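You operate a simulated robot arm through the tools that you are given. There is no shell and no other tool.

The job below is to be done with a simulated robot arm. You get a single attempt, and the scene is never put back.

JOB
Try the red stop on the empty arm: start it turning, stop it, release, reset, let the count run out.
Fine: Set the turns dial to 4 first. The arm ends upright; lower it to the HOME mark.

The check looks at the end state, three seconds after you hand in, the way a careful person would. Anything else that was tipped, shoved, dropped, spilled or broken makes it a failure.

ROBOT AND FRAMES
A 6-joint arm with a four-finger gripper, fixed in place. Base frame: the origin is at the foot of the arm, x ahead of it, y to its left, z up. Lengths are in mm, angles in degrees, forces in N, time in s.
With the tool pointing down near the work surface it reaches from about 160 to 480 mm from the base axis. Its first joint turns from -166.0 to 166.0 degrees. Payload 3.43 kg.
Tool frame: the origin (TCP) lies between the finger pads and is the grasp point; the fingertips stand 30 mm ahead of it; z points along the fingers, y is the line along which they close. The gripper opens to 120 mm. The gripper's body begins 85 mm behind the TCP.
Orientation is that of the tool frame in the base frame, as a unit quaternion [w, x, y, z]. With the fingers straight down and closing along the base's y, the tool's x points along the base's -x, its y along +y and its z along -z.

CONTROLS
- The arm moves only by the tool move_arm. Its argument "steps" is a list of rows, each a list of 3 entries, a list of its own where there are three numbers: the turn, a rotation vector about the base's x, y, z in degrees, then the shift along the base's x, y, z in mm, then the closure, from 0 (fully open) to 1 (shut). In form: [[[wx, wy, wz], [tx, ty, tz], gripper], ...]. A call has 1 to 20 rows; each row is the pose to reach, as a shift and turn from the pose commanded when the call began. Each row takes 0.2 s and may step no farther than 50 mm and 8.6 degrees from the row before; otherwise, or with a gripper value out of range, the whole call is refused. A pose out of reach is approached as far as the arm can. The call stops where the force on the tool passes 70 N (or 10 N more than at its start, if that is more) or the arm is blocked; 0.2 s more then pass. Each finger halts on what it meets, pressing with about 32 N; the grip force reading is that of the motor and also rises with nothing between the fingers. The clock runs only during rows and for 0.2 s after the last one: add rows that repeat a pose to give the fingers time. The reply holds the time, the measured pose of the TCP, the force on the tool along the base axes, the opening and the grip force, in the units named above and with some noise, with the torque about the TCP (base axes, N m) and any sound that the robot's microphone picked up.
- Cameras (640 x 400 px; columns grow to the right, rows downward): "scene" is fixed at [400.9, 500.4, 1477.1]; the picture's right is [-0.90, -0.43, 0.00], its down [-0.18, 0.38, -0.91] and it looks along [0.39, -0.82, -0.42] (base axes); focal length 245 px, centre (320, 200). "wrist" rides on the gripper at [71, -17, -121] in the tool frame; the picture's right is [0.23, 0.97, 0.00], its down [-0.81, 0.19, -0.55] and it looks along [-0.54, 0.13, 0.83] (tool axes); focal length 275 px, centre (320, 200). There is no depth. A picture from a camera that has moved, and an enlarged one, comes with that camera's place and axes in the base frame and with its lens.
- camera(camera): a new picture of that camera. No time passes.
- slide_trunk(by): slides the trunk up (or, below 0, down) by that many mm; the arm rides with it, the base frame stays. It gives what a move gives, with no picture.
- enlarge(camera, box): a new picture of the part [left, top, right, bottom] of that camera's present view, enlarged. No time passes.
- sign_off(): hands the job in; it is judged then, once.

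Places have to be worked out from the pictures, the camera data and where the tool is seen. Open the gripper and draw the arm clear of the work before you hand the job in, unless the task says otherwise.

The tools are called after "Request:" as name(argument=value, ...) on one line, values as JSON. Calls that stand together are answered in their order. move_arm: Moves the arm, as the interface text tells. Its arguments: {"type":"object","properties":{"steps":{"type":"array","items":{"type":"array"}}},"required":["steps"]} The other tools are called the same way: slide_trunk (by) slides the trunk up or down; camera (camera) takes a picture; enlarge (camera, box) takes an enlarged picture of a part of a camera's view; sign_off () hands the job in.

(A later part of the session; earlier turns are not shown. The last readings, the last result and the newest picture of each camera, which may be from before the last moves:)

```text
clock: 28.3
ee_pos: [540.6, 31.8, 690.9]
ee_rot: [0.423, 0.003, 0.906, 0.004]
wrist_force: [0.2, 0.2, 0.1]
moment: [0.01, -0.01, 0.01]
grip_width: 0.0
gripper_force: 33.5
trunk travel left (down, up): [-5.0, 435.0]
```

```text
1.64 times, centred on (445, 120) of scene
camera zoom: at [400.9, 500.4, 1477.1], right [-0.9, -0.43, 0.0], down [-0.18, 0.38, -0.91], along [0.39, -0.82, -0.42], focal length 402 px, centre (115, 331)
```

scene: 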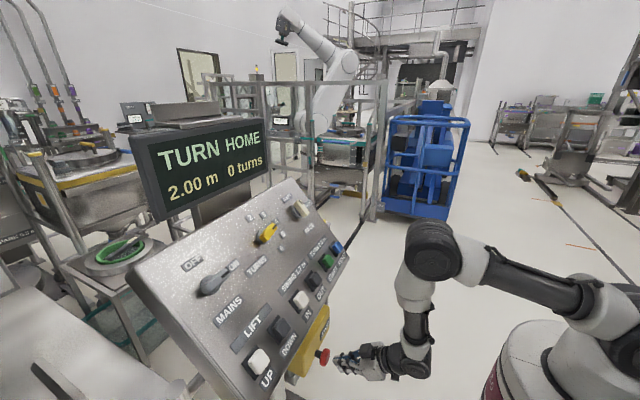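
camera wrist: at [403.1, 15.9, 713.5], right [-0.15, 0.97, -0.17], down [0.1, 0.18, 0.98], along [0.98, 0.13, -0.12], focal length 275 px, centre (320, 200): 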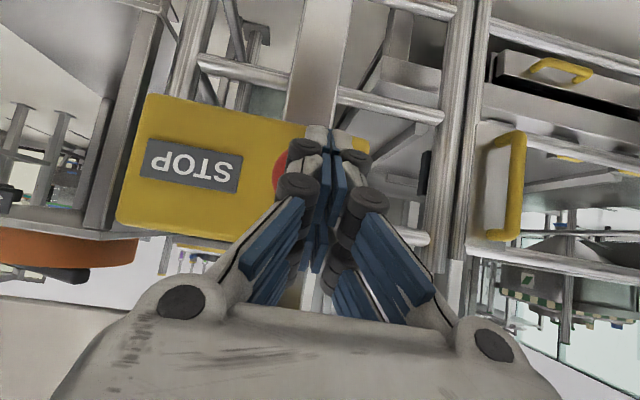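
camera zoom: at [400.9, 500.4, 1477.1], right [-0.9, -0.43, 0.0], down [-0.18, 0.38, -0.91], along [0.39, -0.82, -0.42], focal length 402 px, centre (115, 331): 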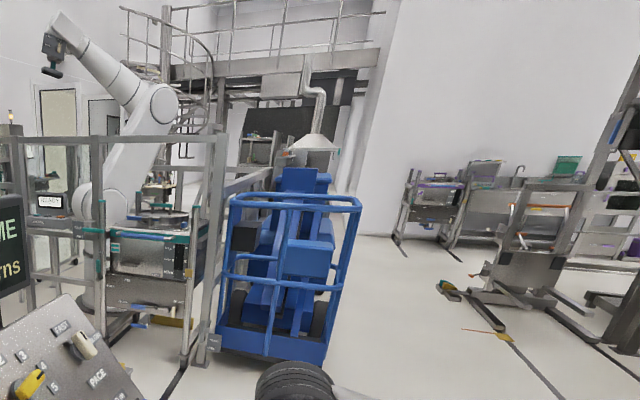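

The machine is in TURN with 0 turns done. I press the mushroom straight along +x in growing steps.

Request:
move_arm(steps=[[[0, 0, 0], [20, -0.5, 0], 1], [[0, 0, 0], [32, -0.5, 0], 1], [[0, 0, 0], [38, -0.5, 0], 1], [[0, 0, 0], [43, -0.5, 0], 1], [[0, 0, 0], [47, -0.5, 0], 1]])

Request:
camera(camera="scene")

Request:
camera(camera="wrist")

```text
clock: 29.4
ee_pos: [570.1, 30.7, 684.1]
ee_rot: [0.41, 0.001, 0.912, 0.004]
wrist_force: [-24.8, 0.0, 4.7]
moment: [0.02, -0.15, 0.0]
grip_width: 6.0
gripper_force: 33.5
trunk travel left (down, up): [-5.0, 435.0]
stopped in row 5: the force on the tool passed its limit at 74 N (the readings are from after the stop); the commanded pose is now the measured one
```

```text
taken
```

scene: 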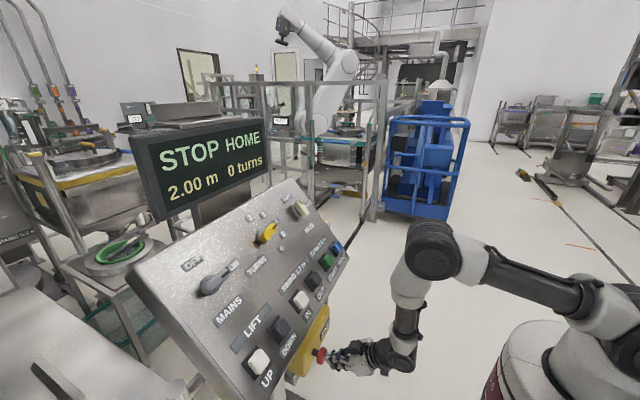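

```text
taken
camera wrist: at [433.4, 13.4, 709.0], right [-0.15, 0.97, -0.16], down [0.12, 0.18, 0.98], along [0.98, 0.13, -0.15], focal length 275 px, centre (320, 200)
```

wrist: 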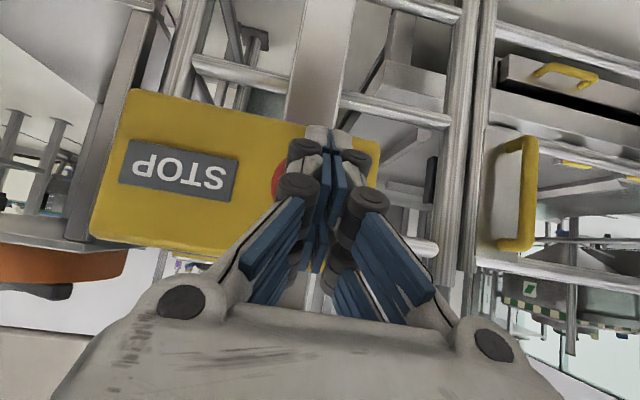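

Display shows STOP: the stop took. I back off and look at the mushroom to see how it latched.

Request:
move_arm(steps=[[[0, 0, 0], [-15, 0, 2], 1], [[0, 0, 0], [-45, 0, 40], 0.8], [[0, 0, 0], [-70, 0, 80], 0.6], [[0, 0, 0], [-80, 0, 120], 0.4], [[0, 0, 0], [-88, 0, 160], 0.4]])

Request:
camera(camera="wrist")

Request:
enlarge(camera="scene", box=[280, 320, 350, 390])

Request:
enlarge(camera="scene", box=[120, 110, 300, 230])

```text
clock: 30.6
ee_pos: [487.2, 31.0, 848.1]
ee_rot: [0.414, 0.002, 0.91, 0.004]
wrist_force: [0.6, 0.5, -0.8]
moment: [-0.01, -0.01, -0.01]
grip_width: 66.2
gripper_force: 0.0
trunk travel left (down, up): [-5.0, 435.0]
```

```text
taken
camera wrist: at [350.9, 13.6, 871.2], right [-0.15, 0.97, -0.16], down [0.11, 0.18, 0.98], along [0.98, 0.13, -0.14], focal length 275 px, centre (320, 200)
```

wrist: 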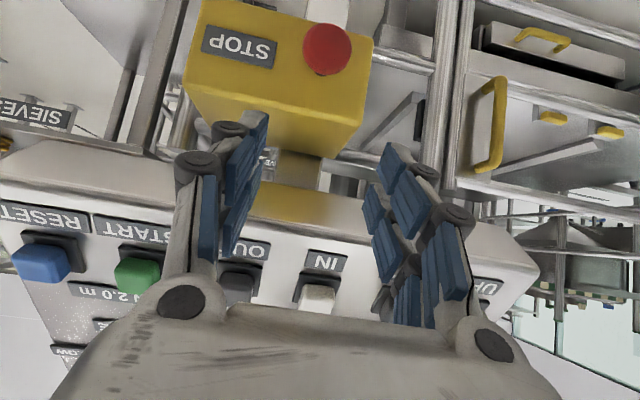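

```text
5.71 times, centred on (315, 355) of scene
camera zoom: at [400.9, 500.4, 1477.1], right [-0.9, -0.43, 0.0], down [-0.18, 0.38, -0.91], along [0.39, -0.82, -0.42], focal length 1400 px, centre (349, -686)
```

zoom: 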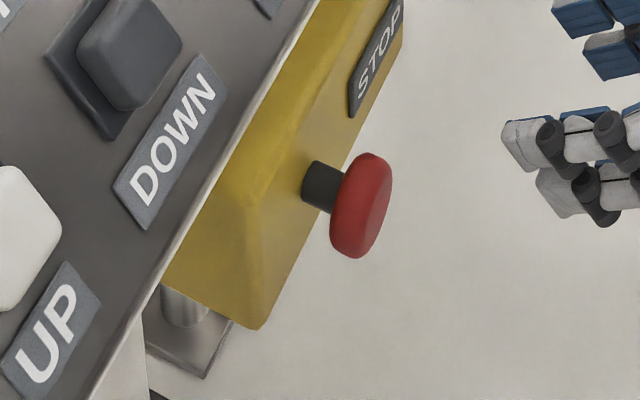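

```text
3.33 times, centred on (210, 170) of scene
camera zoom: at [400.9, 500.4, 1477.1], right [-0.9, -0.43, 0.0], down [-0.18, 0.38, -0.91], along [0.39, -0.82, -0.42], focal length 816 px, centre (687, 300)
```

zoom: 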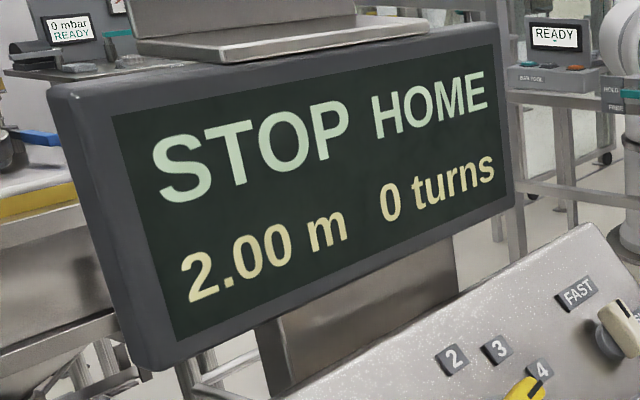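

Compared with before, the head sits ~10 mm further in: latched. I enlarge the head to look for twist arrows.

Request:
enlarge(camera="wrist", box=[280, 5, 380, 85])

```text
5.00 times, centred on (330, 45) of wrist
camera zoom: at [350.9, 13.6, 871.2], right [-0.15, 0.97, -0.16], down [0.11, 0.18, 0.98], along [0.98, 0.13, -0.14], focal length 1376 px, centre (270, 975)
```

zoom: 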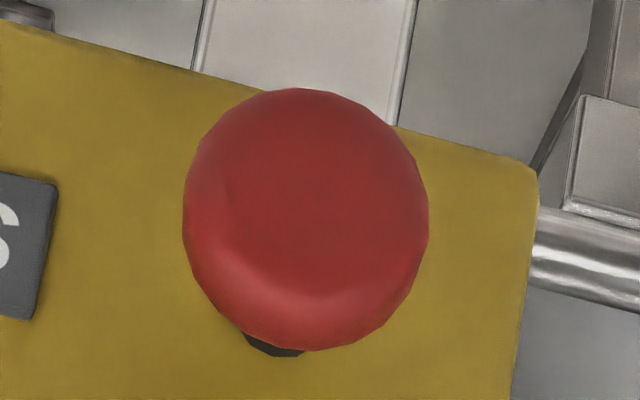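

No arrows; head centre now ≈(620, 29.5, 673), 53 mm across, with ~25 mm of stem behind. I bring the tool horizontal in front of it with the fingers opened wide, ready to grip the rim.

Request:
move_arm(steps=[[[0, -7, 0], [10, 0, -35], 0.3], [[0, -14, 0], [20, -0.5, -70], 0.25], [[0, -21, 0], [32, -1, -105], 0.25], [[0, -28, 0], [44, -1, -140], 0.25], [[0, -35, 0], [52, -1, -160], 0.25], [[0, -41, 0], [58, -1.2, -175], 0.25], [[0, -41, 0], [58, -1.2, -175], 0.25]])

Request:
camera(camera="wrist")

Request:
camera(camera="scene")

```text
clock: 32.2
ee_pos: [542.7, 28.9, 671.1]
ee_rot: [0.708, 0.0, 0.707, 0.005]
wrist_force: [-0.5, 0.6, 0.3]
moment: [-0.04, -0.03, 0.03]
grip_width: 90.0
gripper_force: 0.1
trunk travel left (down, up): [-5.0, 435.0]
```

```text
taken
camera wrist: at [424.8, 11.1, 598.5], right [-0.01, 0.97, -0.22], down [-0.56, 0.18, 0.81], along [0.83, 0.13, 0.54], focal length 275 px, centre (320, 200)
```

wrist: 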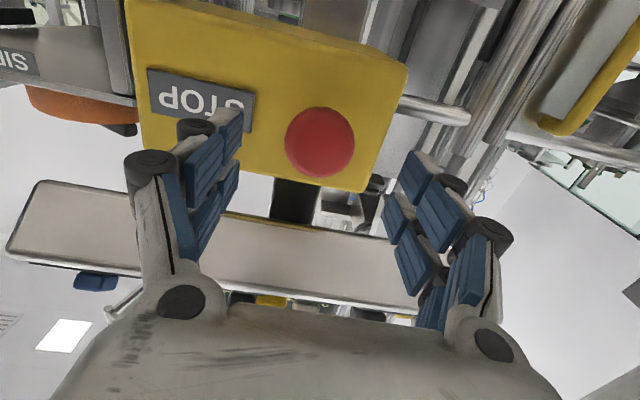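

```text
taken
```

scene: 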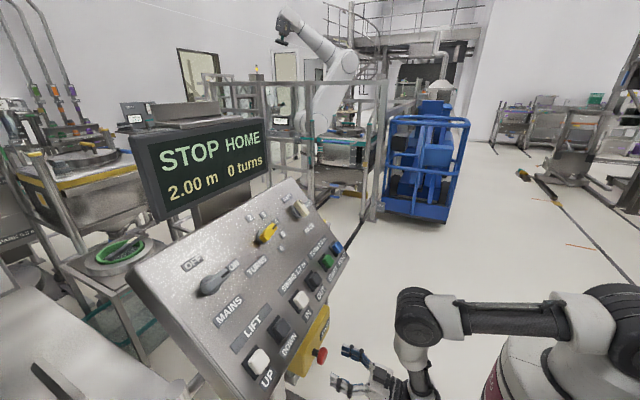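

Tool is horizontal and centred on the head laterally; the head sits ~3 mm higher than the axis. I advance so that the fingers straddle the head, then close.

Request:
move_arm(steps=[[[0, 0, 0], [20, 0.5, 3], 0.25], [[0, 0, 0], [40, 0.5, 3], 0.25], [[0, 0, 0], [56, 0.5, 3], 0.25], [[0, 0, 0], [56, 0.5, 3], 0.45], [[0, 0, 0], [56, 0.5, 3], 0.6], [[0, 0, 0], [56, 0.5, 3], 0.7], [[0, 0, 0], [56, 0.5, 3], 0.7]])

Request:
camera(camera="wrist")

Request:
enlarge(camera="scene", box=[280, 300, 400, 400])

```text
clock: 33.8
ee_pos: [601.0, 29.9, 674.8]
ee_rot: [0.707, -0.001, 0.707, 0.003]
wrist_force: [0.0, -5.7, 2.4]
moment: [-0.45, -0.2, -0.12]
grip_width: 49.6
gripper_force: 26.5
trunk travel left (down, up): [-5.0, 435.0]
```

```text
taken
camera wrist: at [482.3, 12.5, 601.7], right [0.0, 0.97, -0.22], down [-0.55, 0.18, 0.81], along [0.83, 0.13, 0.54], focal length 275 px, centre (320, 200)
```

wrist: 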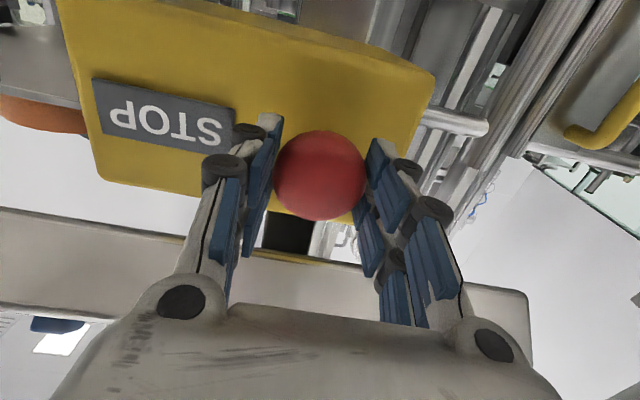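

```text
4.00 times, centred on (340, 350) of scene
camera zoom: at [400.9, 500.4, 1477.1], right [-0.9, -0.43, 0.0], down [-0.18, 0.38, -0.91], along [0.39, -0.82, -0.42], focal length 980 px, centre (240, -400)
```

zoom: 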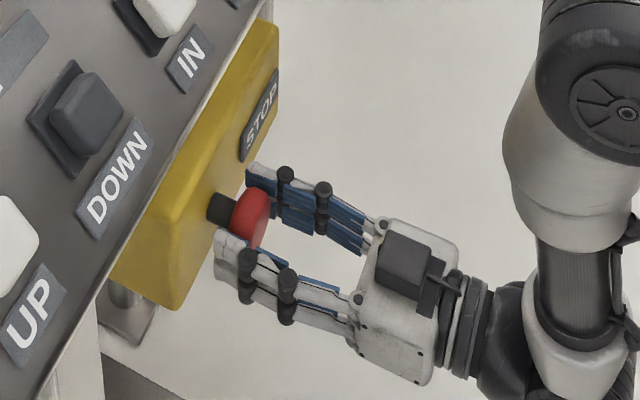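

The head is held (49.6 mm). With no marking to tell, I try the usual release first: twist clockwise as seen by the operator, gently and in steps.

Request:
move_arm(steps=[[[0, 0, 0], [0, 0, 0], 0.95], [[8, 0, 0], [0, 0, 0], 0.95], [[16, 0, 0], [0, 0, 0], 0.95], [[24, 0, 0], [0, 0, 0], 0.95], [[32, 0, 0], [0, 0, 0], 0.95], [[40, 0, 0], [0, 0, 0], 0.95]])

Request:
camera(camera="wrist")

Request:
camera(camera="scene")

```text
clock: 35.2
ee_pos: [602.2, 33.9, 671.4]
ee_rot: [0.66, 0.241, 0.667, 0.248]
wrist_force: [2.3, 19.7, -26.5]
moment: [-0.28, 0.73, 0.62]
grip_width: 50.6
gripper_force: 44.7
trunk travel left (down, up): [-5.0, 435.0]
```

```text
taken
camera wrist: at [481.5, 65.8, 604.6], right [-0.01, 0.89, 0.46], down [-0.54, -0.39, 0.74], along [0.84, -0.24, 0.49], focal length 275 px, centre (320, 200)
```

wrist: 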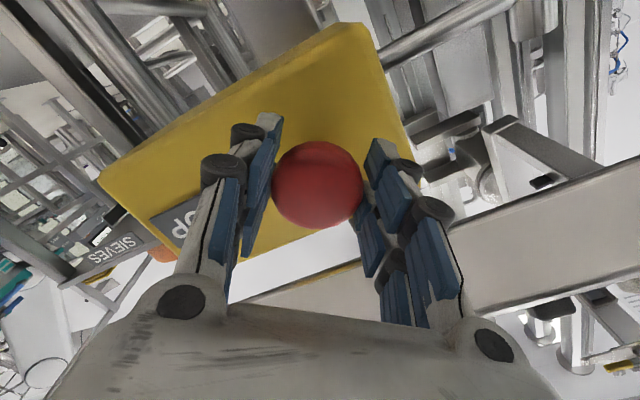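

```text
taken
```

scene: 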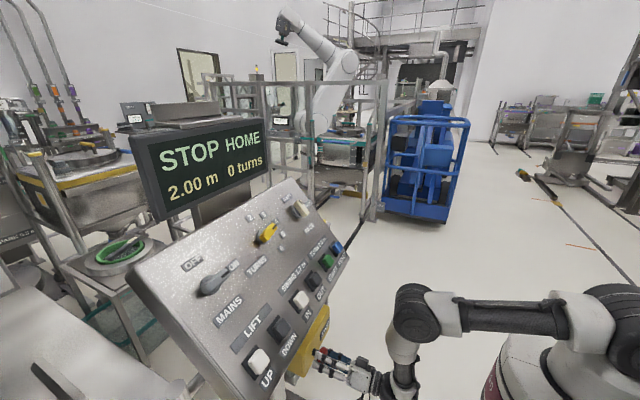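

The display still says STOP and the head seems at the same depth. Keeping the grip, I now pull gently outward (−x).

Request:
move_arm(steps=[[[0, 0, 0], [-4, 0, 0], 0.95], [[0, 0, 0], [-8, 0, 0], 0.95], [[0, 0, 0], [-12, 0, 0], 0.95], [[0, 0, 0], [-15, 0, 0], 0.95]])

Request:
camera(camera="wrist")

Request:
enlarge(camera="scene", box=[280, 300, 400, 400])

Request:
enlarge(camera="scene", box=[120, 110, 300, 230])

```text
clock: 36.2
ee_pos: [589.2, 33.6, 672.2]
ee_rot: [0.662, 0.24, 0.665, 0.248]
wrist_force: [30.8, 26.5, -27.5]
moment: [0.0, 0.87, 0.65]
grip_width: 50.4
gripper_force: 44.9
trunk travel left (down, up): [-5.0, 435.0]
```

```text
taken
camera wrist: at [470.2, 64.6, 605.4], right [-0.01, 0.89, 0.46], down [-0.55, -0.39, 0.74], along [0.84, -0.24, 0.49], focal length 275 px, centre (320, 200)
```

wrist: 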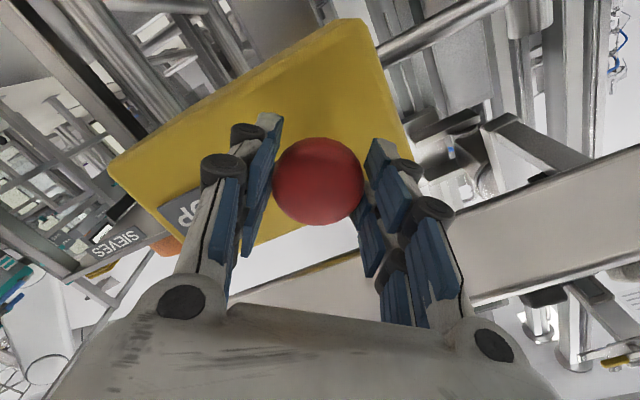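

```text
4.00 times, centred on (340, 350) of scene
camera zoom: at [400.9, 500.4, 1477.1], right [-0.9, -0.43, 0.0], down [-0.18, 0.38, -0.91], along [0.39, -0.82, -0.42], focal length 980 px, centre (240, -400)
```

zoom: 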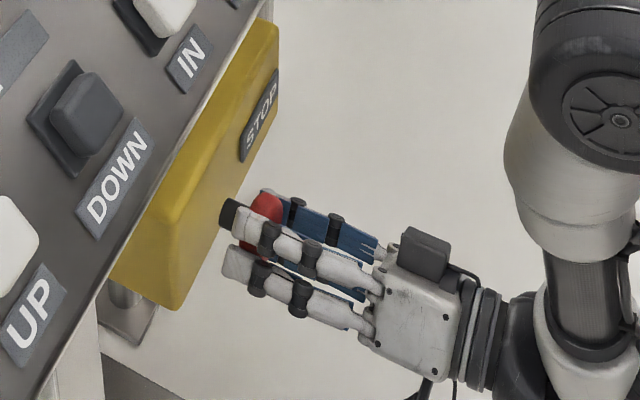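

```text
3.33 times, centred on (210, 170) of scene
camera zoom: at [400.9, 500.4, 1477.1], right [-0.9, -0.43, 0.0], down [-0.18, 0.38, -0.91], along [0.39, -0.82, -0.42], focal length 816 px, centre (687, 300)
```

zoom: 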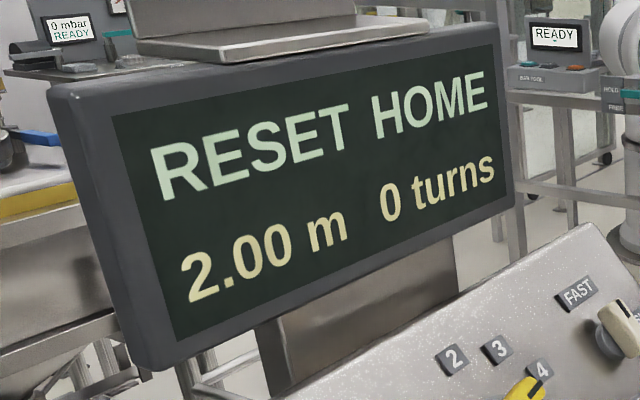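

Display changed to RESET: the stop is released and pulled out. I ease the pull, open the fingers and back straight away.

Request:
move_arm(steps=[[[0, 0, 0], [2, 0, 0], 0.8], [[0, 0, 0], [2, 0, 0], 0.5], [[0, 0, 0], [2, 0, 0], 0.3], [[0, 0, 0], [2, 0, 0], 0.2], [[0, 0, 0], [2, 0, 0], 0.2], [[0, 0, 0], [-20, 0, 0], 0.2], [[0, 0, 0], [-45, 0, 0], 0.2], [[0, 0, 0], [-65, 0, 0], 0.2]])

Request:
camera(camera="scene")

Request:
camera(camera="wrist")

```text
clock: 38.0
ee_pos: [520.1, 30.4, 672.7]
ee_rot: [0.665, 0.242, 0.662, 0.247]
wrist_force: [0.3, -0.5, 0.1]
moment: [-0.03, 0.01, -0.03]
grip_width: 96.0
gripper_force: 0.0
trunk travel left (down, up): [-5.0, 435.0]
```

```text
taken
```

scene: 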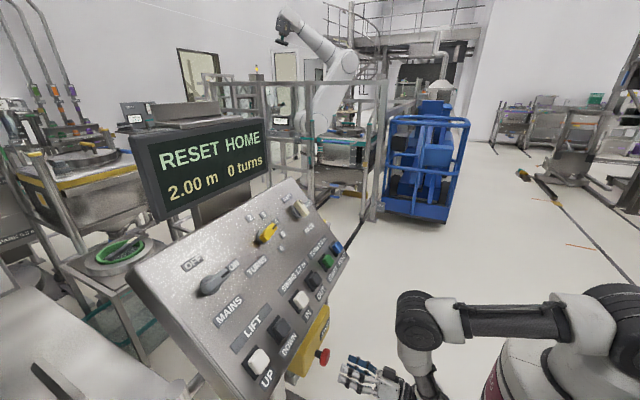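

```text
taken
camera wrist: at [400.6, 62.7, 606.4], right [-0.01, 0.89, 0.46], down [-0.56, -0.38, 0.74], along [0.83, -0.25, 0.5], focal length 275 px, centre (320, 200)
```

wrist: 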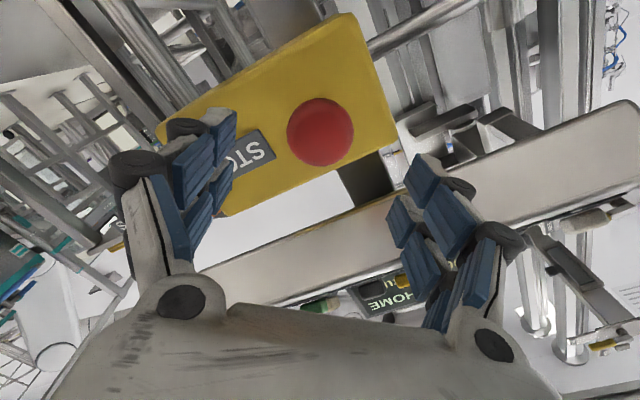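

The mushroom is out and untouched. I undo the wrist roll while rising, keeping clear in front of the box and panel lip, and close the fingers.

Request:
move_arm(steps=[[[-8, 0, 0], [0, -5, 30], 0.4], [[-16, 0, 0], [0, -10, 65], 0.6], [[-24, 0, 0], [2, -20, 105], 0.8], [[-32, 0, 0], [6, -35, 145], 1], [[-40, 0, 0], [10, -50, 185], 1]])

```text
clock: 39.2
ee_pos: [530.1, -18.9, 857.8]
ee_rot: [0.707, -0.001, 0.707, 0.003]
wrist_force: [0.0, -0.2, 0.2]
moment: [-0.03, 0.0, 0.01]
grip_width: 17.2
gripper_force: 3.2
out of reach, approached as far as the arm can: row 2, 3
trunk travel left (down, up): [-5.0, 435.0]
```

Roll is undone at (530, -19, 858). Next I tilt back to 50° while moving to the hover over RESET.

Request:
move_arm(steps=[[[0, 8, 0], [12, -36, 28], 1], [[0, 16, 0], [24, -72, 56], 1], [[0, 24, 0], [38, -108, 84], 1], [[0, 32, 0], [55, -144, 108], 1], [[0, 40, 0], [74.4, -178.8, 129], 1], [[0, 40, 0], [74.4, -178.8, 129], 1]])

Request:
camera(camera="wrist")

Request:
camera(camera="scene")

```text
clock: 40.6
ee_pos: [605.5, -198.3, 989.0]
ee_rot: [0.423, 0.002, 0.906, 0.003]
wrist_force: [0.0, 0.4, 0.1]
moment: [0.01, 0.02, 0.0]
grip_width: 0.0
gripper_force: 31.6
trunk travel left (down, up): [-5.0, 435.0]
```

```text
taken
camera wrist: at [468.5, -216.0, 1010.5], right [-0.15, 0.97, -0.17], down [0.1, 0.18, 0.98], along [0.98, 0.13, -0.12], focal length 275 px, centre (320, 200)
```

wrist: 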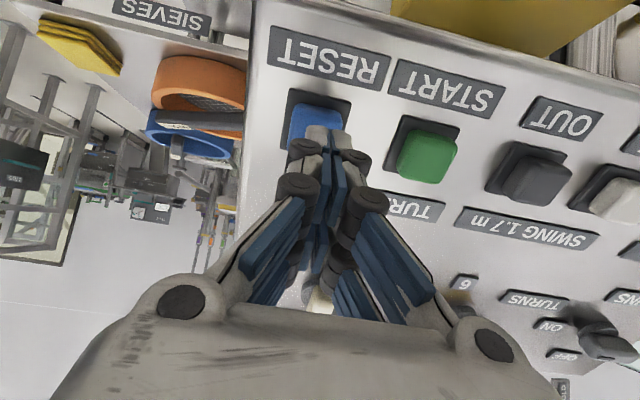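

```text
taken
```

scene: 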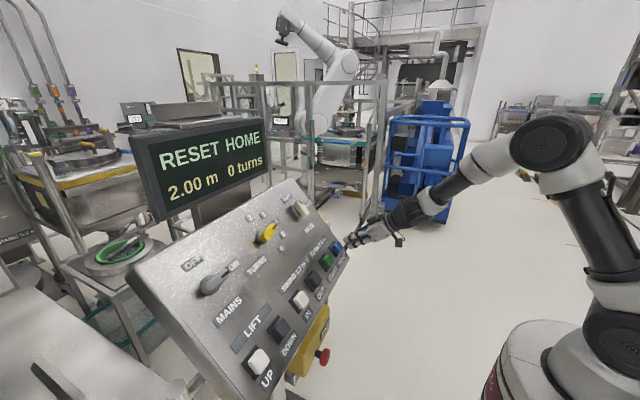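

Fingertips are over RESET; I press it the same way I pressed START.

Request:
move_arm(steps=[[[0, 0, 0], [15.3, 0.5, -14], 1], [[0, 0, 0], [24, 0.5, -22.5], 1], [[0, 0, 0], [29.6, 0.5, -27.2], 1], [[0, 0, 0], [33, 0.5, -30], 1]])

Request:
camera(camera="scene")

```text
clock: 41.6
ee_pos: [638.6, -197.3, 958.7]
ee_rot: [0.423, 0.002, 0.906, 0.004]
wrist_force: [-0.9, 1.2, 4.0]
moment: [-0.02, -0.06, 0.01]
grip_width: 5.9
gripper_force: 33.1
trunk travel left (down, up): [-5.0, 435.0]
heard: click
```

```text
taken
```

scene: 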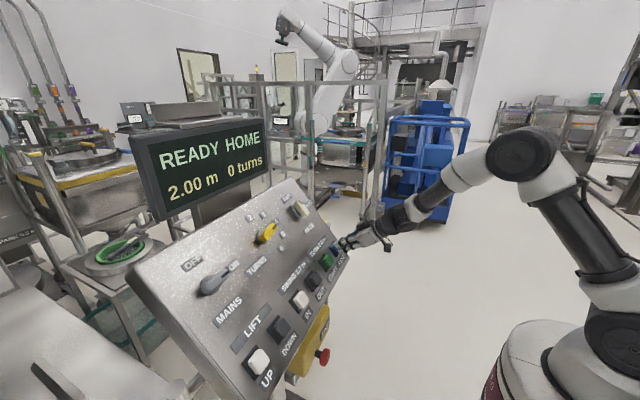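

RESET clicked and the display says READY HOME, 0 turns. I back off and check whether turning resumes by itself.

Request:
move_arm(steps=[[[0, 0, 0], [-15, 0, 12.6], 1], [[0, 0, 0], [-33, 0, 28], 1], [[0, 0, 0], [-33, 20, 28], 1], [[0, 0, 0], [-33, 50, 28], 1], [[0, 0, 0], [-34, 83, 28], 1], [[0, 0, 0], [-34, 83, 28], 1]])

Request:
camera(camera="scene")

Request:
camera(camera="wrist")

```text
clock: 43.0
ee_pos: [604.8, -115.4, 984.8]
ee_rot: [0.423, 0.002, 0.906, 0.004]
wrist_force: [-0.4, 0.0, 0.1]
moment: [-0.01, 0.0, -0.02]
grip_width: 0.0
gripper_force: 33.7
trunk travel left (down, up): [-5.0, 435.0]
```

```text
taken
```

scene: 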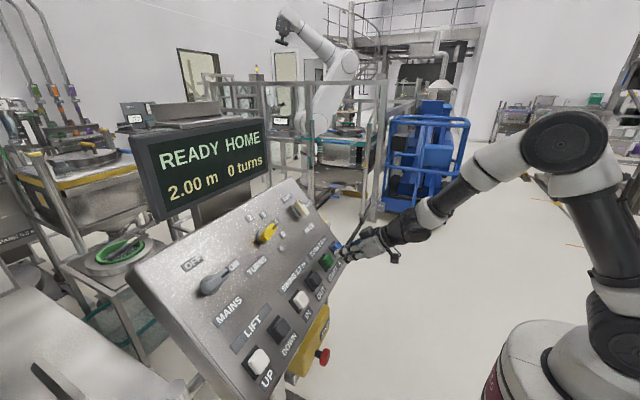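

```text
taken
camera wrist: at [467.1, -132.5, 1006.2], right [-0.15, 0.97, -0.17], down [0.1, 0.18, 0.98], along [0.98, 0.13, -0.12], focal length 275 px, centre (320, 200)
```

wrist: 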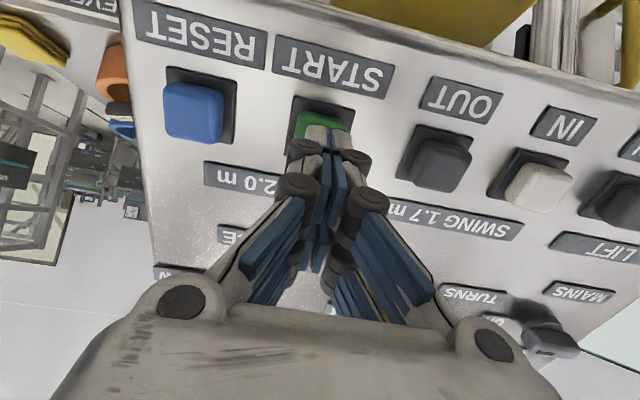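

It stays READY, so the run has to be started again. I press START and back off to let all four turns run.

Request:
move_arm(steps=[[[0, 0, 0], [14, 1, -11.5], 1], [[0, 0, 0], [23, 1, -19], 1], [[0, 0, 0], [28.6, 1, -23.7], 1], [[0, 0, 0], [32, 1, -26.5], 1]])

Request:
camera(camera="scene")

```text
clock: 44.0
ee_pos: [635.7, -113.8, 960.4]
ee_rot: [0.422, 0.002, 0.906, 0.004]
wrist_force: [-0.8, 0.5, 1.7]
moment: [-0.03, -0.03, -0.01]
grip_width: 6.0
gripper_force: 33.3
trunk travel left (down, up): [-5.0, 435.0]
heard: click
```

```text
taken
```

scene: 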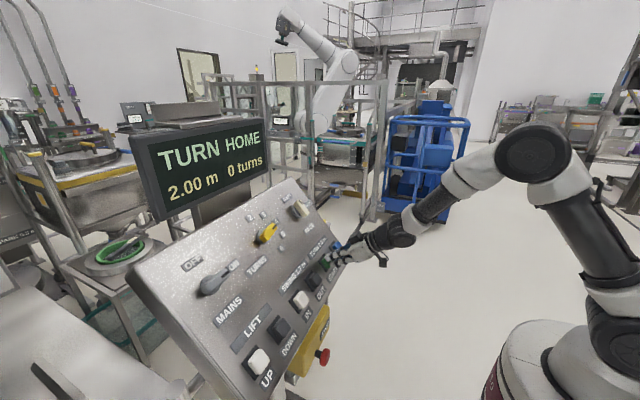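

TURN again. I retreat from the button and wait, then look at the count.

Request:
move_arm(steps=[[[0, 0, 0], [-15, 0, 12.6], 1], [[0, 0, 0], [-33, 0, 28], 1], [[0, 0, 0], [-60, 0, 50], 1], [[0, 0, 0], [-60, 0, 50], 1], [[0, 0, 0], [-60, 0, 50], 1], [[0, 0, 0], [-60, 0, 50], 1], [[0, 0, 0], [-60, 0, 50], 1], [[0, 0, 0], [-60, 0, 50], 1], [[0, 0, 0], [-60, 0, 50], 1], [[0, 0, 0], [-60, 0, 50], 1], [[0, 0, 0], [-60, 0, 50], 1], [[0, 0, 0], [-60, 0, 50], 1], [[0, 0, 0], [-60, 0, 50], 1], [[0, 0, 0], [-60, 0, 50], 1], [[0, 0, 0], [-60, 0, 50], 1], [[0, 0, 0], [-60, 0, 50], 1], [[0, 0, 0], [-60, 0, 50], 1], [[0, 0, 0], [-60, 0, 50], 1], [[0, 0, 0], [-60, 0, 50], 1], [[0, 0, 0], [-60, 0, 50], 1]])

Request:
camera(camera="scene")

Request:
camera(camera="wrist")

```text
clock: 48.2
ee_pos: [576.2, -115.4, 1010.6]
ee_rot: [0.422, 0.002, 0.907, 0.003]
wrist_force: [0.2, 0.0, -0.6]
moment: [0.01, -0.01, -0.03]
grip_width: 0.0
gripper_force: 33.9
trunk travel left (down, up): [-5.0, 435.0]
```

```text
taken
```

scene: 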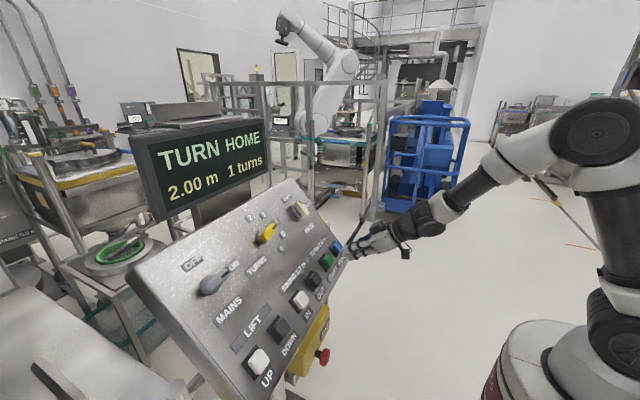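

```text
taken
camera wrist: at [439.2, -132.1, 1031.3], right [-0.15, 0.97, -0.17], down [0.1, 0.18, 0.98], along [0.98, 0.13, -0.12], focal length 275 px, centre (320, 200)
```

wrist: 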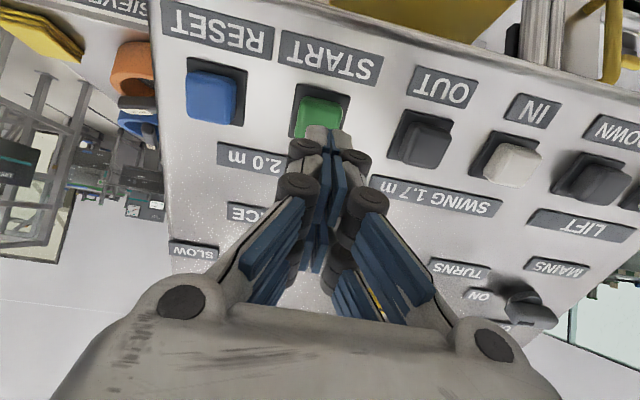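

1 turn counted. While it runs I move sideways at safe distance to in front of the LIFT DOWN button (y≈168) and keep waiting.

Request:
move_arm(steps=[[[0, 0, 0], [0, 45, 0], 1], [[0, 0, 0], [0, 92, 0], 1], [[0, 0, 0], [0, 140, 0], 1], [[0, 0, 0], [0, 188, 0], 1], [[0, 0, 0], [0, 236, 0], 1], [[0, 0, 0], [0, 283, 0], 1], [[0, 0, 0], [0, 283, 0], 1], [[0, 0, 0], [0, 283, 0], 1], [[0, 0, 0], [0, 283, 0], 1], [[0, 0, 0], [0, 283, 0], 1], [[0, 0, 0], [0, 283, 0], 1], [[0, 0, 0], [0, 283, 0], 1], [[0, 0, 0], [0, 283, 0], 1], [[0, 0, 0], [0, 283, 0], 1], [[0, 0, 0], [0, 283, 0], 1], [[0, 0, 0], [0, 283, 0], 1], [[0, 0, 0], [0, 283, 0], 1], [[0, 0, 0], [0, 283, 0], 1], [[0, 0, 0], [0, 283, 0], 1], [[0, 0, 0], [0, 283, 0], 1]])

Request:
camera(camera="scene")

Request:
camera(camera="wrist")

```text
clock: 52.4
ee_pos: [577.7, 172.8, 1011.0]
ee_rot: [0.423, 0.002, 0.906, 0.004]
wrist_force: [0.1, 0.0, 0.3]
moment: [0.02, -0.01, -0.02]
grip_width: 0.1
gripper_force: 33.4
trunk travel left (down, up): [-5.0, 435.0]
```

```text
taken
```

scene: 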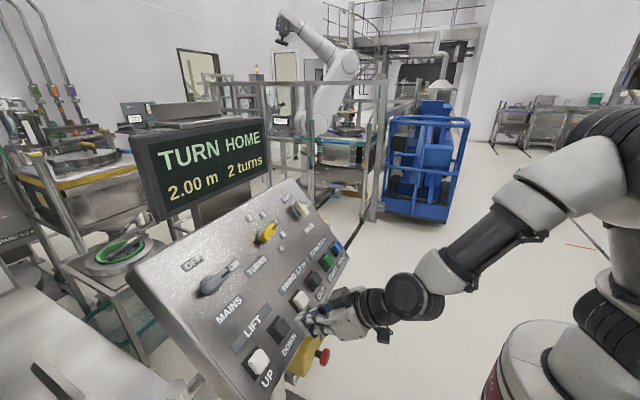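

```text
taken
camera wrist: at [441.4, 155.0, 1032.2], right [-0.15, 0.97, -0.17], down [0.1, 0.18, 0.98], along [0.98, 0.13, -0.12], focal length 275 px, centre (320, 200)
```

wrist: 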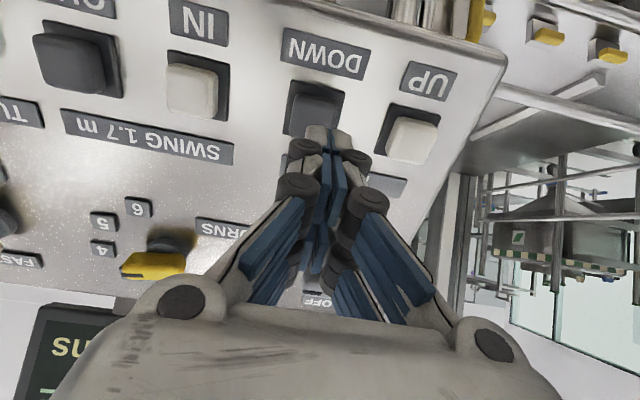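

2 turns. I trim y by −4 mm and keep waiting for the remaining turns.

Request:
move_arm(steps=[[[0, 0, 0], [0, -4, 0], 1], [[0, 0, 0], [0, -4, 0], 1], [[0, 0, 0], [0, -4, 0], 1], [[0, 0, 0], [0, -4, 0], 1], [[0, 0, 0], [0, -4, 0], 1], [[0, 0, 0], [0, -4, 0], 1], [[0, 0, 0], [0, -4, 0], 1], [[0, 0, 0], [0, -4, 0], 1], [[0, 0, 0], [0, -4, 0], 1], [[0, 0, 0], [0, -4, 0], 1], [[0, 0, 0], [0, -4, 0], 1], [[0, 0, 0], [0, -4, 0], 1], [[0, 0, 0], [0, -4, 0], 1], [[0, 0, 0], [0, -4, 0], 1], [[0, 0, 0], [0, -4, 0], 1], [[0, 0, 0], [0, -4, 0], 1], [[0, 0, 0], [0, -4, 0], 1], [[0, 0, 0], [0, -4, 0], 1], [[0, 0, 0], [0, -4, 0], 1], [[0, 0, 0], [0, -4, 0], 1]])

Request:
enlarge(camera="scene", box=[120, 110, 300, 230])

```text
clock: 56.6
ee_pos: [576.8, 168.1, 1011.7]
ee_rot: [0.422, 0.003, 0.906, 0.003]
wrist_force: [-0.3, -0.2, -0.3]
moment: [0.0, 0.01, 0.01]
grip_width: 0.0
gripper_force: 33.1
trunk travel left (down, up): [-5.0, 435.0]
```

```text
3.33 times, centred on (210, 170) of scene
camera zoom: at [400.9, 500.4, 1477.1], right [-0.9, -0.43, 0.0], down [-0.18, 0.38, -0.91], along [0.39, -0.82, -0.42], focal length 816 px, centre (687, 300)
```

zoom: 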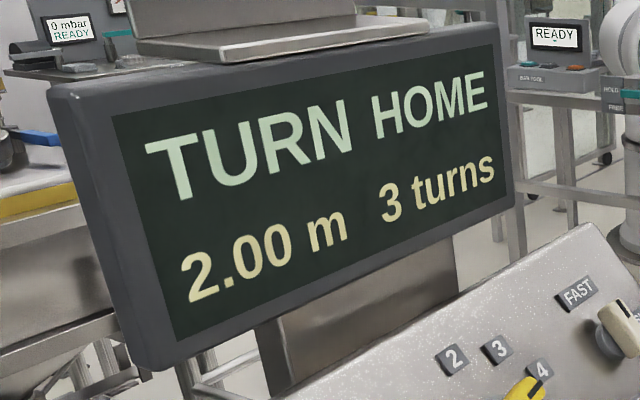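

3 turns; one more to go. I wait on.

Request:
move_arm(steps=[[[0, 0, 0], [0, 0, 0], 1], [[0, 0, 0], [0, 0, 0], 1], [[0, 0, 0], [0, 0, 0], 1], [[0, 0, 0], [0, 0, 0], 1], [[0, 0, 0], [0, 0, 0], 1], [[0, 0, 0], [0, 0, 0], 1], [[0, 0, 0], [0, 0, 0], 1], [[0, 0, 0], [0, 0, 0], 1], [[0, 0, 0], [0, 0, 0], 1], [[0, 0, 0], [0, 0, 0], 1], [[0, 0, 0], [0, 0, 0], 1], [[0, 0, 0], [0, 0, 0], 1], [[0, 0, 0], [0, 0, 0], 1], [[0, 0, 0], [0, 0, 0], 1], [[0, 0, 0], [0, 0, 0], 1], [[0, 0, 0], [0, 0, 0], 1], [[0, 0, 0], [0, 0, 0], 1], [[0, 0, 0], [0, 0, 0], 1], [[0, 0, 0], [0, 0, 0], 1], [[0, 0, 0], [0, 0, 0], 1]])

Request:
camera(camera="scene")

```text
clock: 60.8
ee_pos: [577.9, 168.1, 1010.2]
ee_rot: [0.422, 0.002, 0.907, 0.004]
wrist_force: [-0.4, 0.4, -0.3]
moment: [0.03, 0.03, -0.01]
grip_width: 0.0
gripper_force: 33.3
trunk travel left (down, up): [-5.0, 435.0]
```

```text
taken
```

scene: 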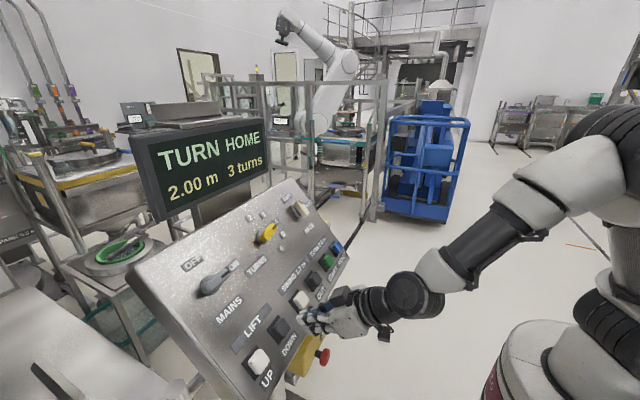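

Still 3 turns and TURN; I wait a little longer for the fourth to finish.

Request:
move_arm(steps=[[[0, 0, 0], [0, 0, 0], 1], [[0, 0, 0], [0, 0, 0], 1], [[0, 0, 0], [0, 0, 0], 1], [[0, 0, 0], [0, 0, 0], 1], [[0, 0, 0], [0, 0, 0], 1], [[0, 0, 0], [0, 0, 0], 1], [[0, 0, 0], [0, 0, 0], 1], [[0, 0, 0], [0, 0, 0], 1], [[0, 0, 0], [0, 0, 0], 1], [[0, 0, 0], [0, 0, 0], 1]])

Request:
camera(camera="scene")

Request:
enlarge(camera="scene", box=[120, 110, 300, 230])

```text
clock: 63.0
ee_pos: [578.2, 167.6, 1011.1]
ee_rot: [0.423, 0.002, 0.906, 0.004]
wrist_force: [-0.1, 0.4, 0.3]
moment: [-0.02, -0.02, 0.01]
grip_width: 0.3
gripper_force: 33.5
trunk travel left (down, up): [-5.0, 435.0]
```

```text
taken
```

scene: 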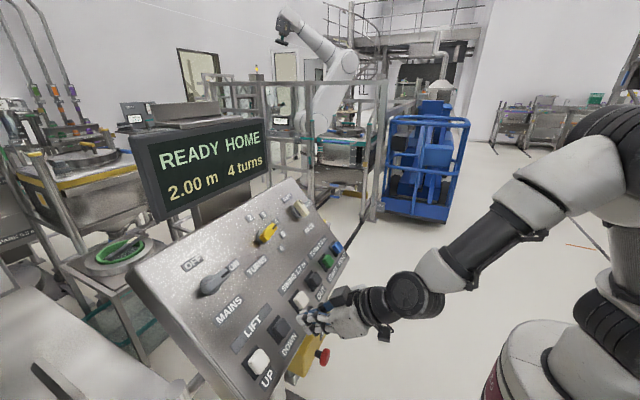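

```text
3.33 times, centred on (210, 170) of scene
camera zoom: at [400.9, 500.4, 1477.1], right [-0.9, -0.43, 0.0], down [-0.18, 0.38, -0.91], along [0.39, -0.82, -0.42], focal length 816 px, centre (687, 300)
```

zoom: 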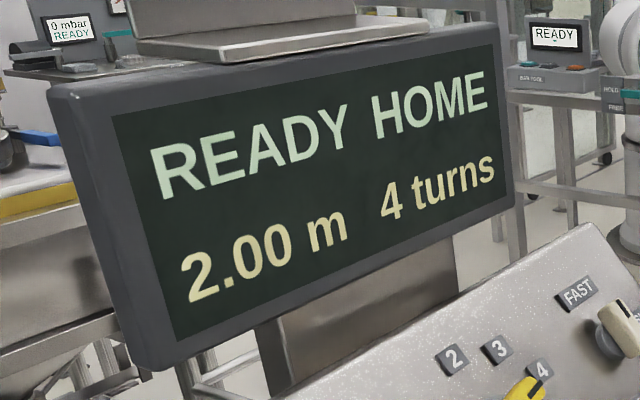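

Four turns counted out: READY HOME, 2.00 m, 4 turns. Before lowering I look for the lifting column and its HOME mark in the scene.

Request:
enlarge(camera="scene", box=[340, 60, 480, 240])

Request:
enlarge(camera="scene", box=[260, 60, 400, 200])

Request:
enlarge(camera="scene", box=[0, 0, 200, 140])

Request:
enlarge(camera="scene", box=[480, 80, 640, 200])

Request:
enlarge(camera="scene", box=[0, 130, 180, 290])

```text
2.22 times, centred on (410, 150) of scene
camera zoom: at [400.9, 500.4, 1477.1], right [-0.9, -0.43, 0.0], down [-0.18, 0.38, -0.91], along [0.39, -0.82, -0.42], focal length 544 px, centre (120, 311)
```

zoom: 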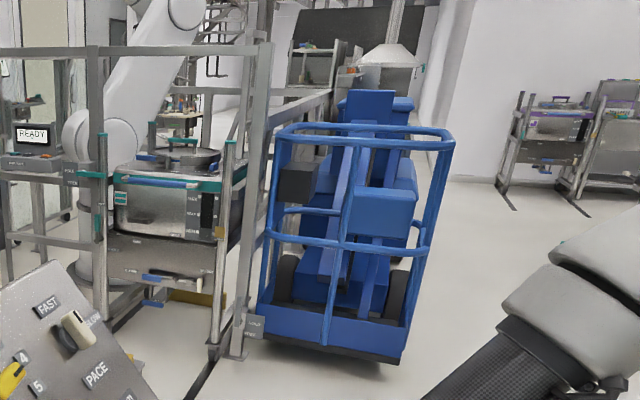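

```text
2.86 times, centred on (330, 130) of scene
camera zoom: at [400.9, 500.4, 1477.1], right [-0.9, -0.43, 0.0], down [-0.18, 0.38, -0.91], along [0.39, -0.82, -0.42], focal length 700 px, centre (291, 400)
```

zoom: 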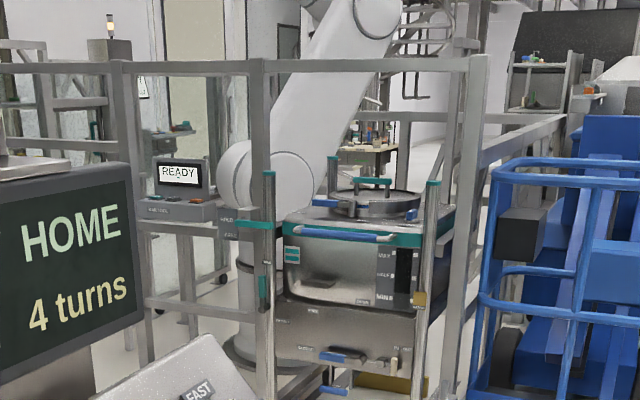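

```text
2.86 times, centred on (100, 70) of scene
camera zoom: at [400.9, 500.4, 1477.1], right [-0.9, -0.43, 0.0], down [-0.18, 0.38, -0.91], along [0.39, -0.82, -0.42], focal length 700 px, centre (949, 571)
```

zoom: 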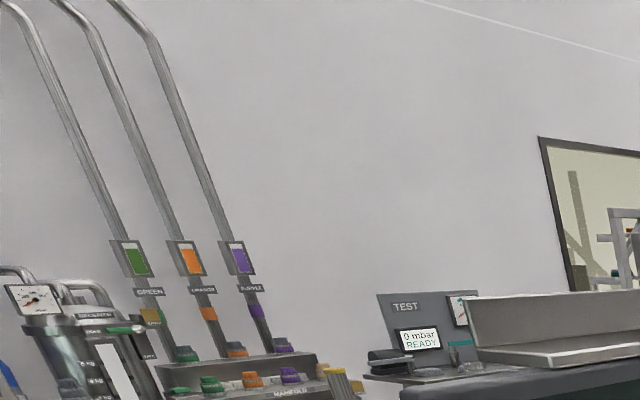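

```text
3.33 times, centred on (560, 140) of scene
camera zoom: at [400.9, 500.4, 1477.1], right [-0.9, -0.43, 0.0], down [-0.18, 0.38, -0.91], along [0.39, -0.82, -0.42], focal length 816 px, centre (-480, 400)
```

zoom: 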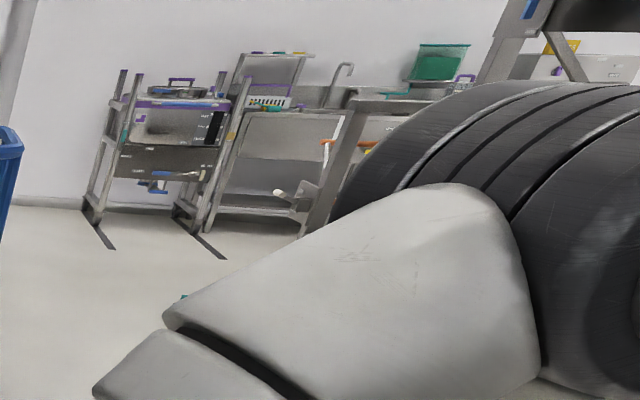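

```text
2.50 times, centred on (90, 210) of scene
camera zoom: at [400.9, 500.4, 1477.1], right [-0.9, -0.43, 0.0], down [-0.18, 0.38, -0.91], along [0.39, -0.82, -0.42], focal length 612 px, centre (895, 175)
```

zoom: 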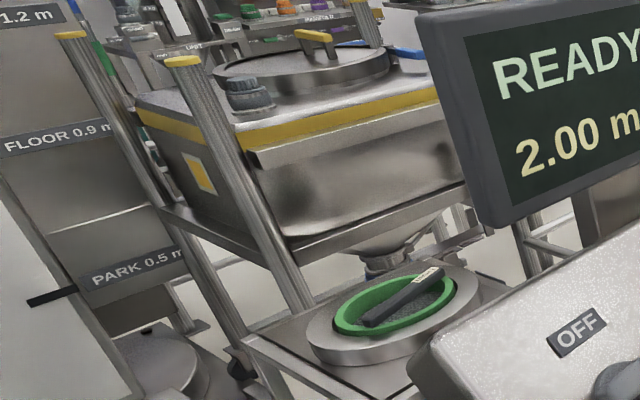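

At the scene's left edge there's the hoist column with height labels: "… 1.2 m", "FLOOR 0.9 m", "PARK 0.5 m". I enlarge it to read which one is HOME.

Request:
enlarge(camera="scene", box=[0, 110, 60, 170])

Request:
enlarge(camera="scene", box=[0, 60, 100, 280])

Request:
camera(camera="wrist")

```text
6.67 times, centred on (30, 140) of scene
camera zoom: at [400.9, 500.4, 1477.1], right [-0.9, -0.43, 0.0], down [-0.18, 0.38, -0.91], along [0.39, -0.82, -0.42], focal length 1633 px, centre (2253, 600)
```

zoom: 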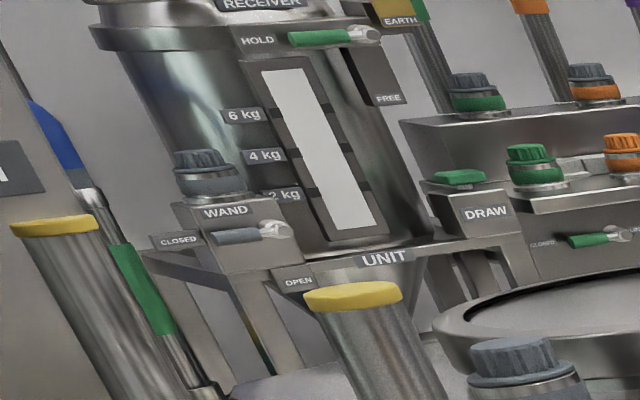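

```text
1.82 times, centred on (50, 170) of scene
camera zoom: at [400.9, 500.4, 1477.1], right [-0.9, -0.43, 0.0], down [-0.18, 0.38, -0.91], along [0.39, -0.82, -0.42], focal length 445 px, centre (811, 254)
```

zoom: 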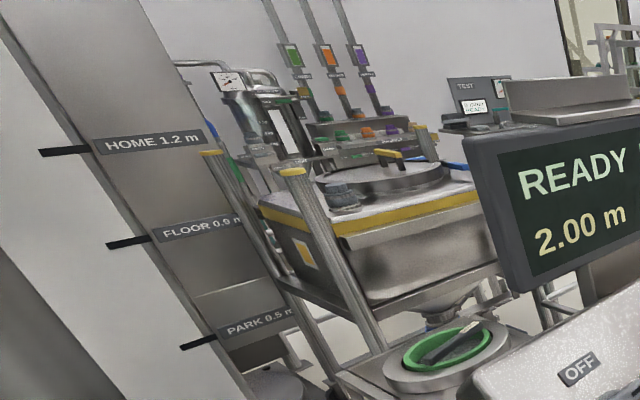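

```text
taken
camera wrist: at [440.9, 150.2, 1031.8], right [-0.15, 0.97, -0.17], down [0.1, 0.18, 0.98], along [0.98, 0.13, -0.12], focal length 275 px, centre (320, 200)
```

wrist: 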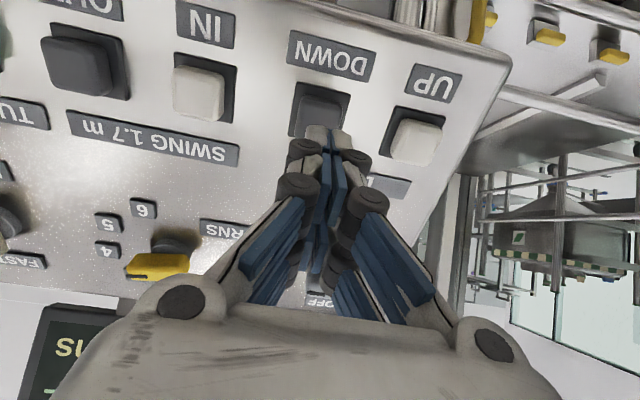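

HOME is the 1.2 m mark on the column, so I need to lower from 2.00 m to 1.20 m with LIFT DOWN. I press DOWN and check the height immediately.

Request:
move_arm(steps=[[[0, 0, 0], [30, 0, -26], 1], [[0, 0, 0], [48, 0, -42], 1], [[0, 0, 0], [54, 0, -47], 1], [[0, 0, 0], [58.5, 0, -51], 1]])

Request:
camera(camera="scene")

```text
clock: 64.0
ee_pos: [636.4, 166.8, 959.6]
ee_rot: [0.423, 0.002, 0.906, 0.004]
wrist_force: [-1.3, 1.5, 2.8]
moment: [0.01, -0.03, 0.02]
grip_width: 5.9
gripper_force: 33.3
trunk travel left (down, up): [-5.0, 435.0]
heard: click
```

```text
taken
```

scene: 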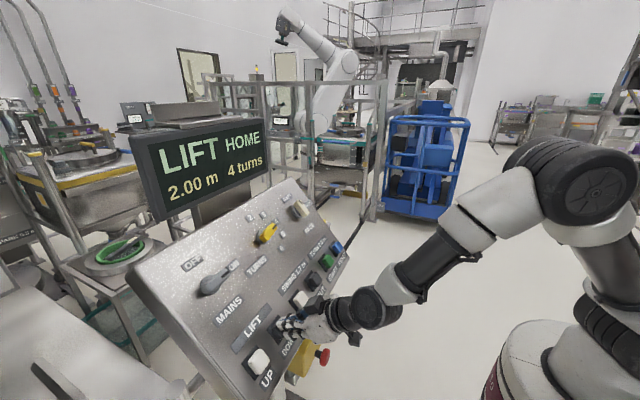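

LIFT is active at 2.00 m. I hold the button for one second and read the height to learn the speed.

Request:
move_arm(steps=[[[0, 0, 0], [0, 0, 0], 1], [[0, 0, 0], [0, 0, 0], 1], [[0, 0, 0], [0, 0, 0], 1], [[0, 0, 0], [0, 0, 0], 1]])

Request:
enlarge(camera="scene", box=[120, 110, 300, 230])

Request:
enlarge(camera="scene", box=[0, 0, 100, 280])

```text
clock: 65.0
ee_pos: [636.4, 166.9, 960.4]
ee_rot: [0.423, 0.002, 0.906, 0.004]
wrist_force: [-1.0, 0.4, 3.2]
moment: [0.01, -0.01, 0.01]
grip_width: 6.0
gripper_force: 33.2
trunk travel left (down, up): [-5.0, 435.0]
```

```text
3.33 times, centred on (210, 170) of scene
camera zoom: at [400.9, 500.4, 1477.1], right [-0.9, -0.43, 0.0], down [-0.18, 0.38, -0.91], along [0.39, -0.82, -0.42], focal length 816 px, centre (687, 300)
```

zoom: 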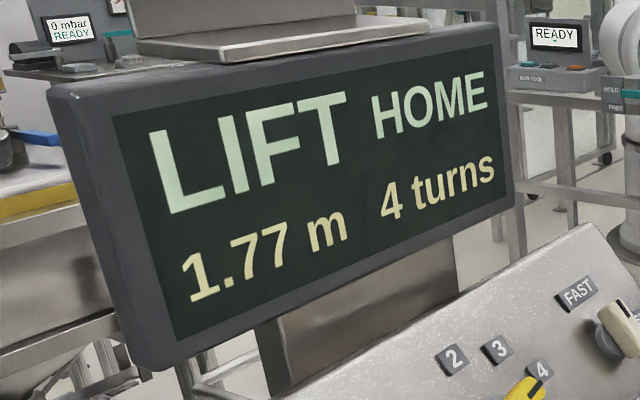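

```text
1.43 times, centred on (50, 140) of scene
camera zoom: at [400.9, 500.4, 1477.1], right [-0.9, -0.43, 0.0], down [-0.18, 0.38, -0.91], along [0.39, -0.82, -0.42], focal length 350 px, centre (706, 286)
```

zoom: 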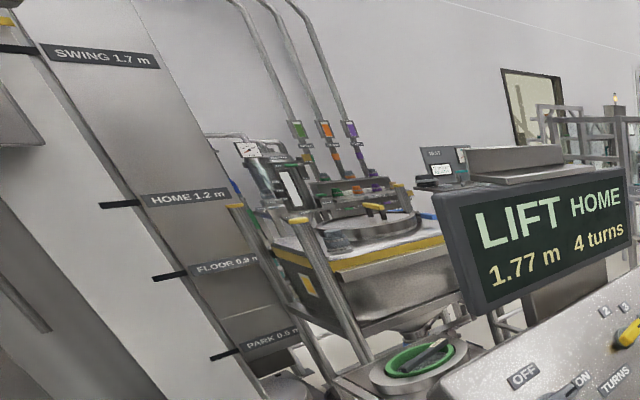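

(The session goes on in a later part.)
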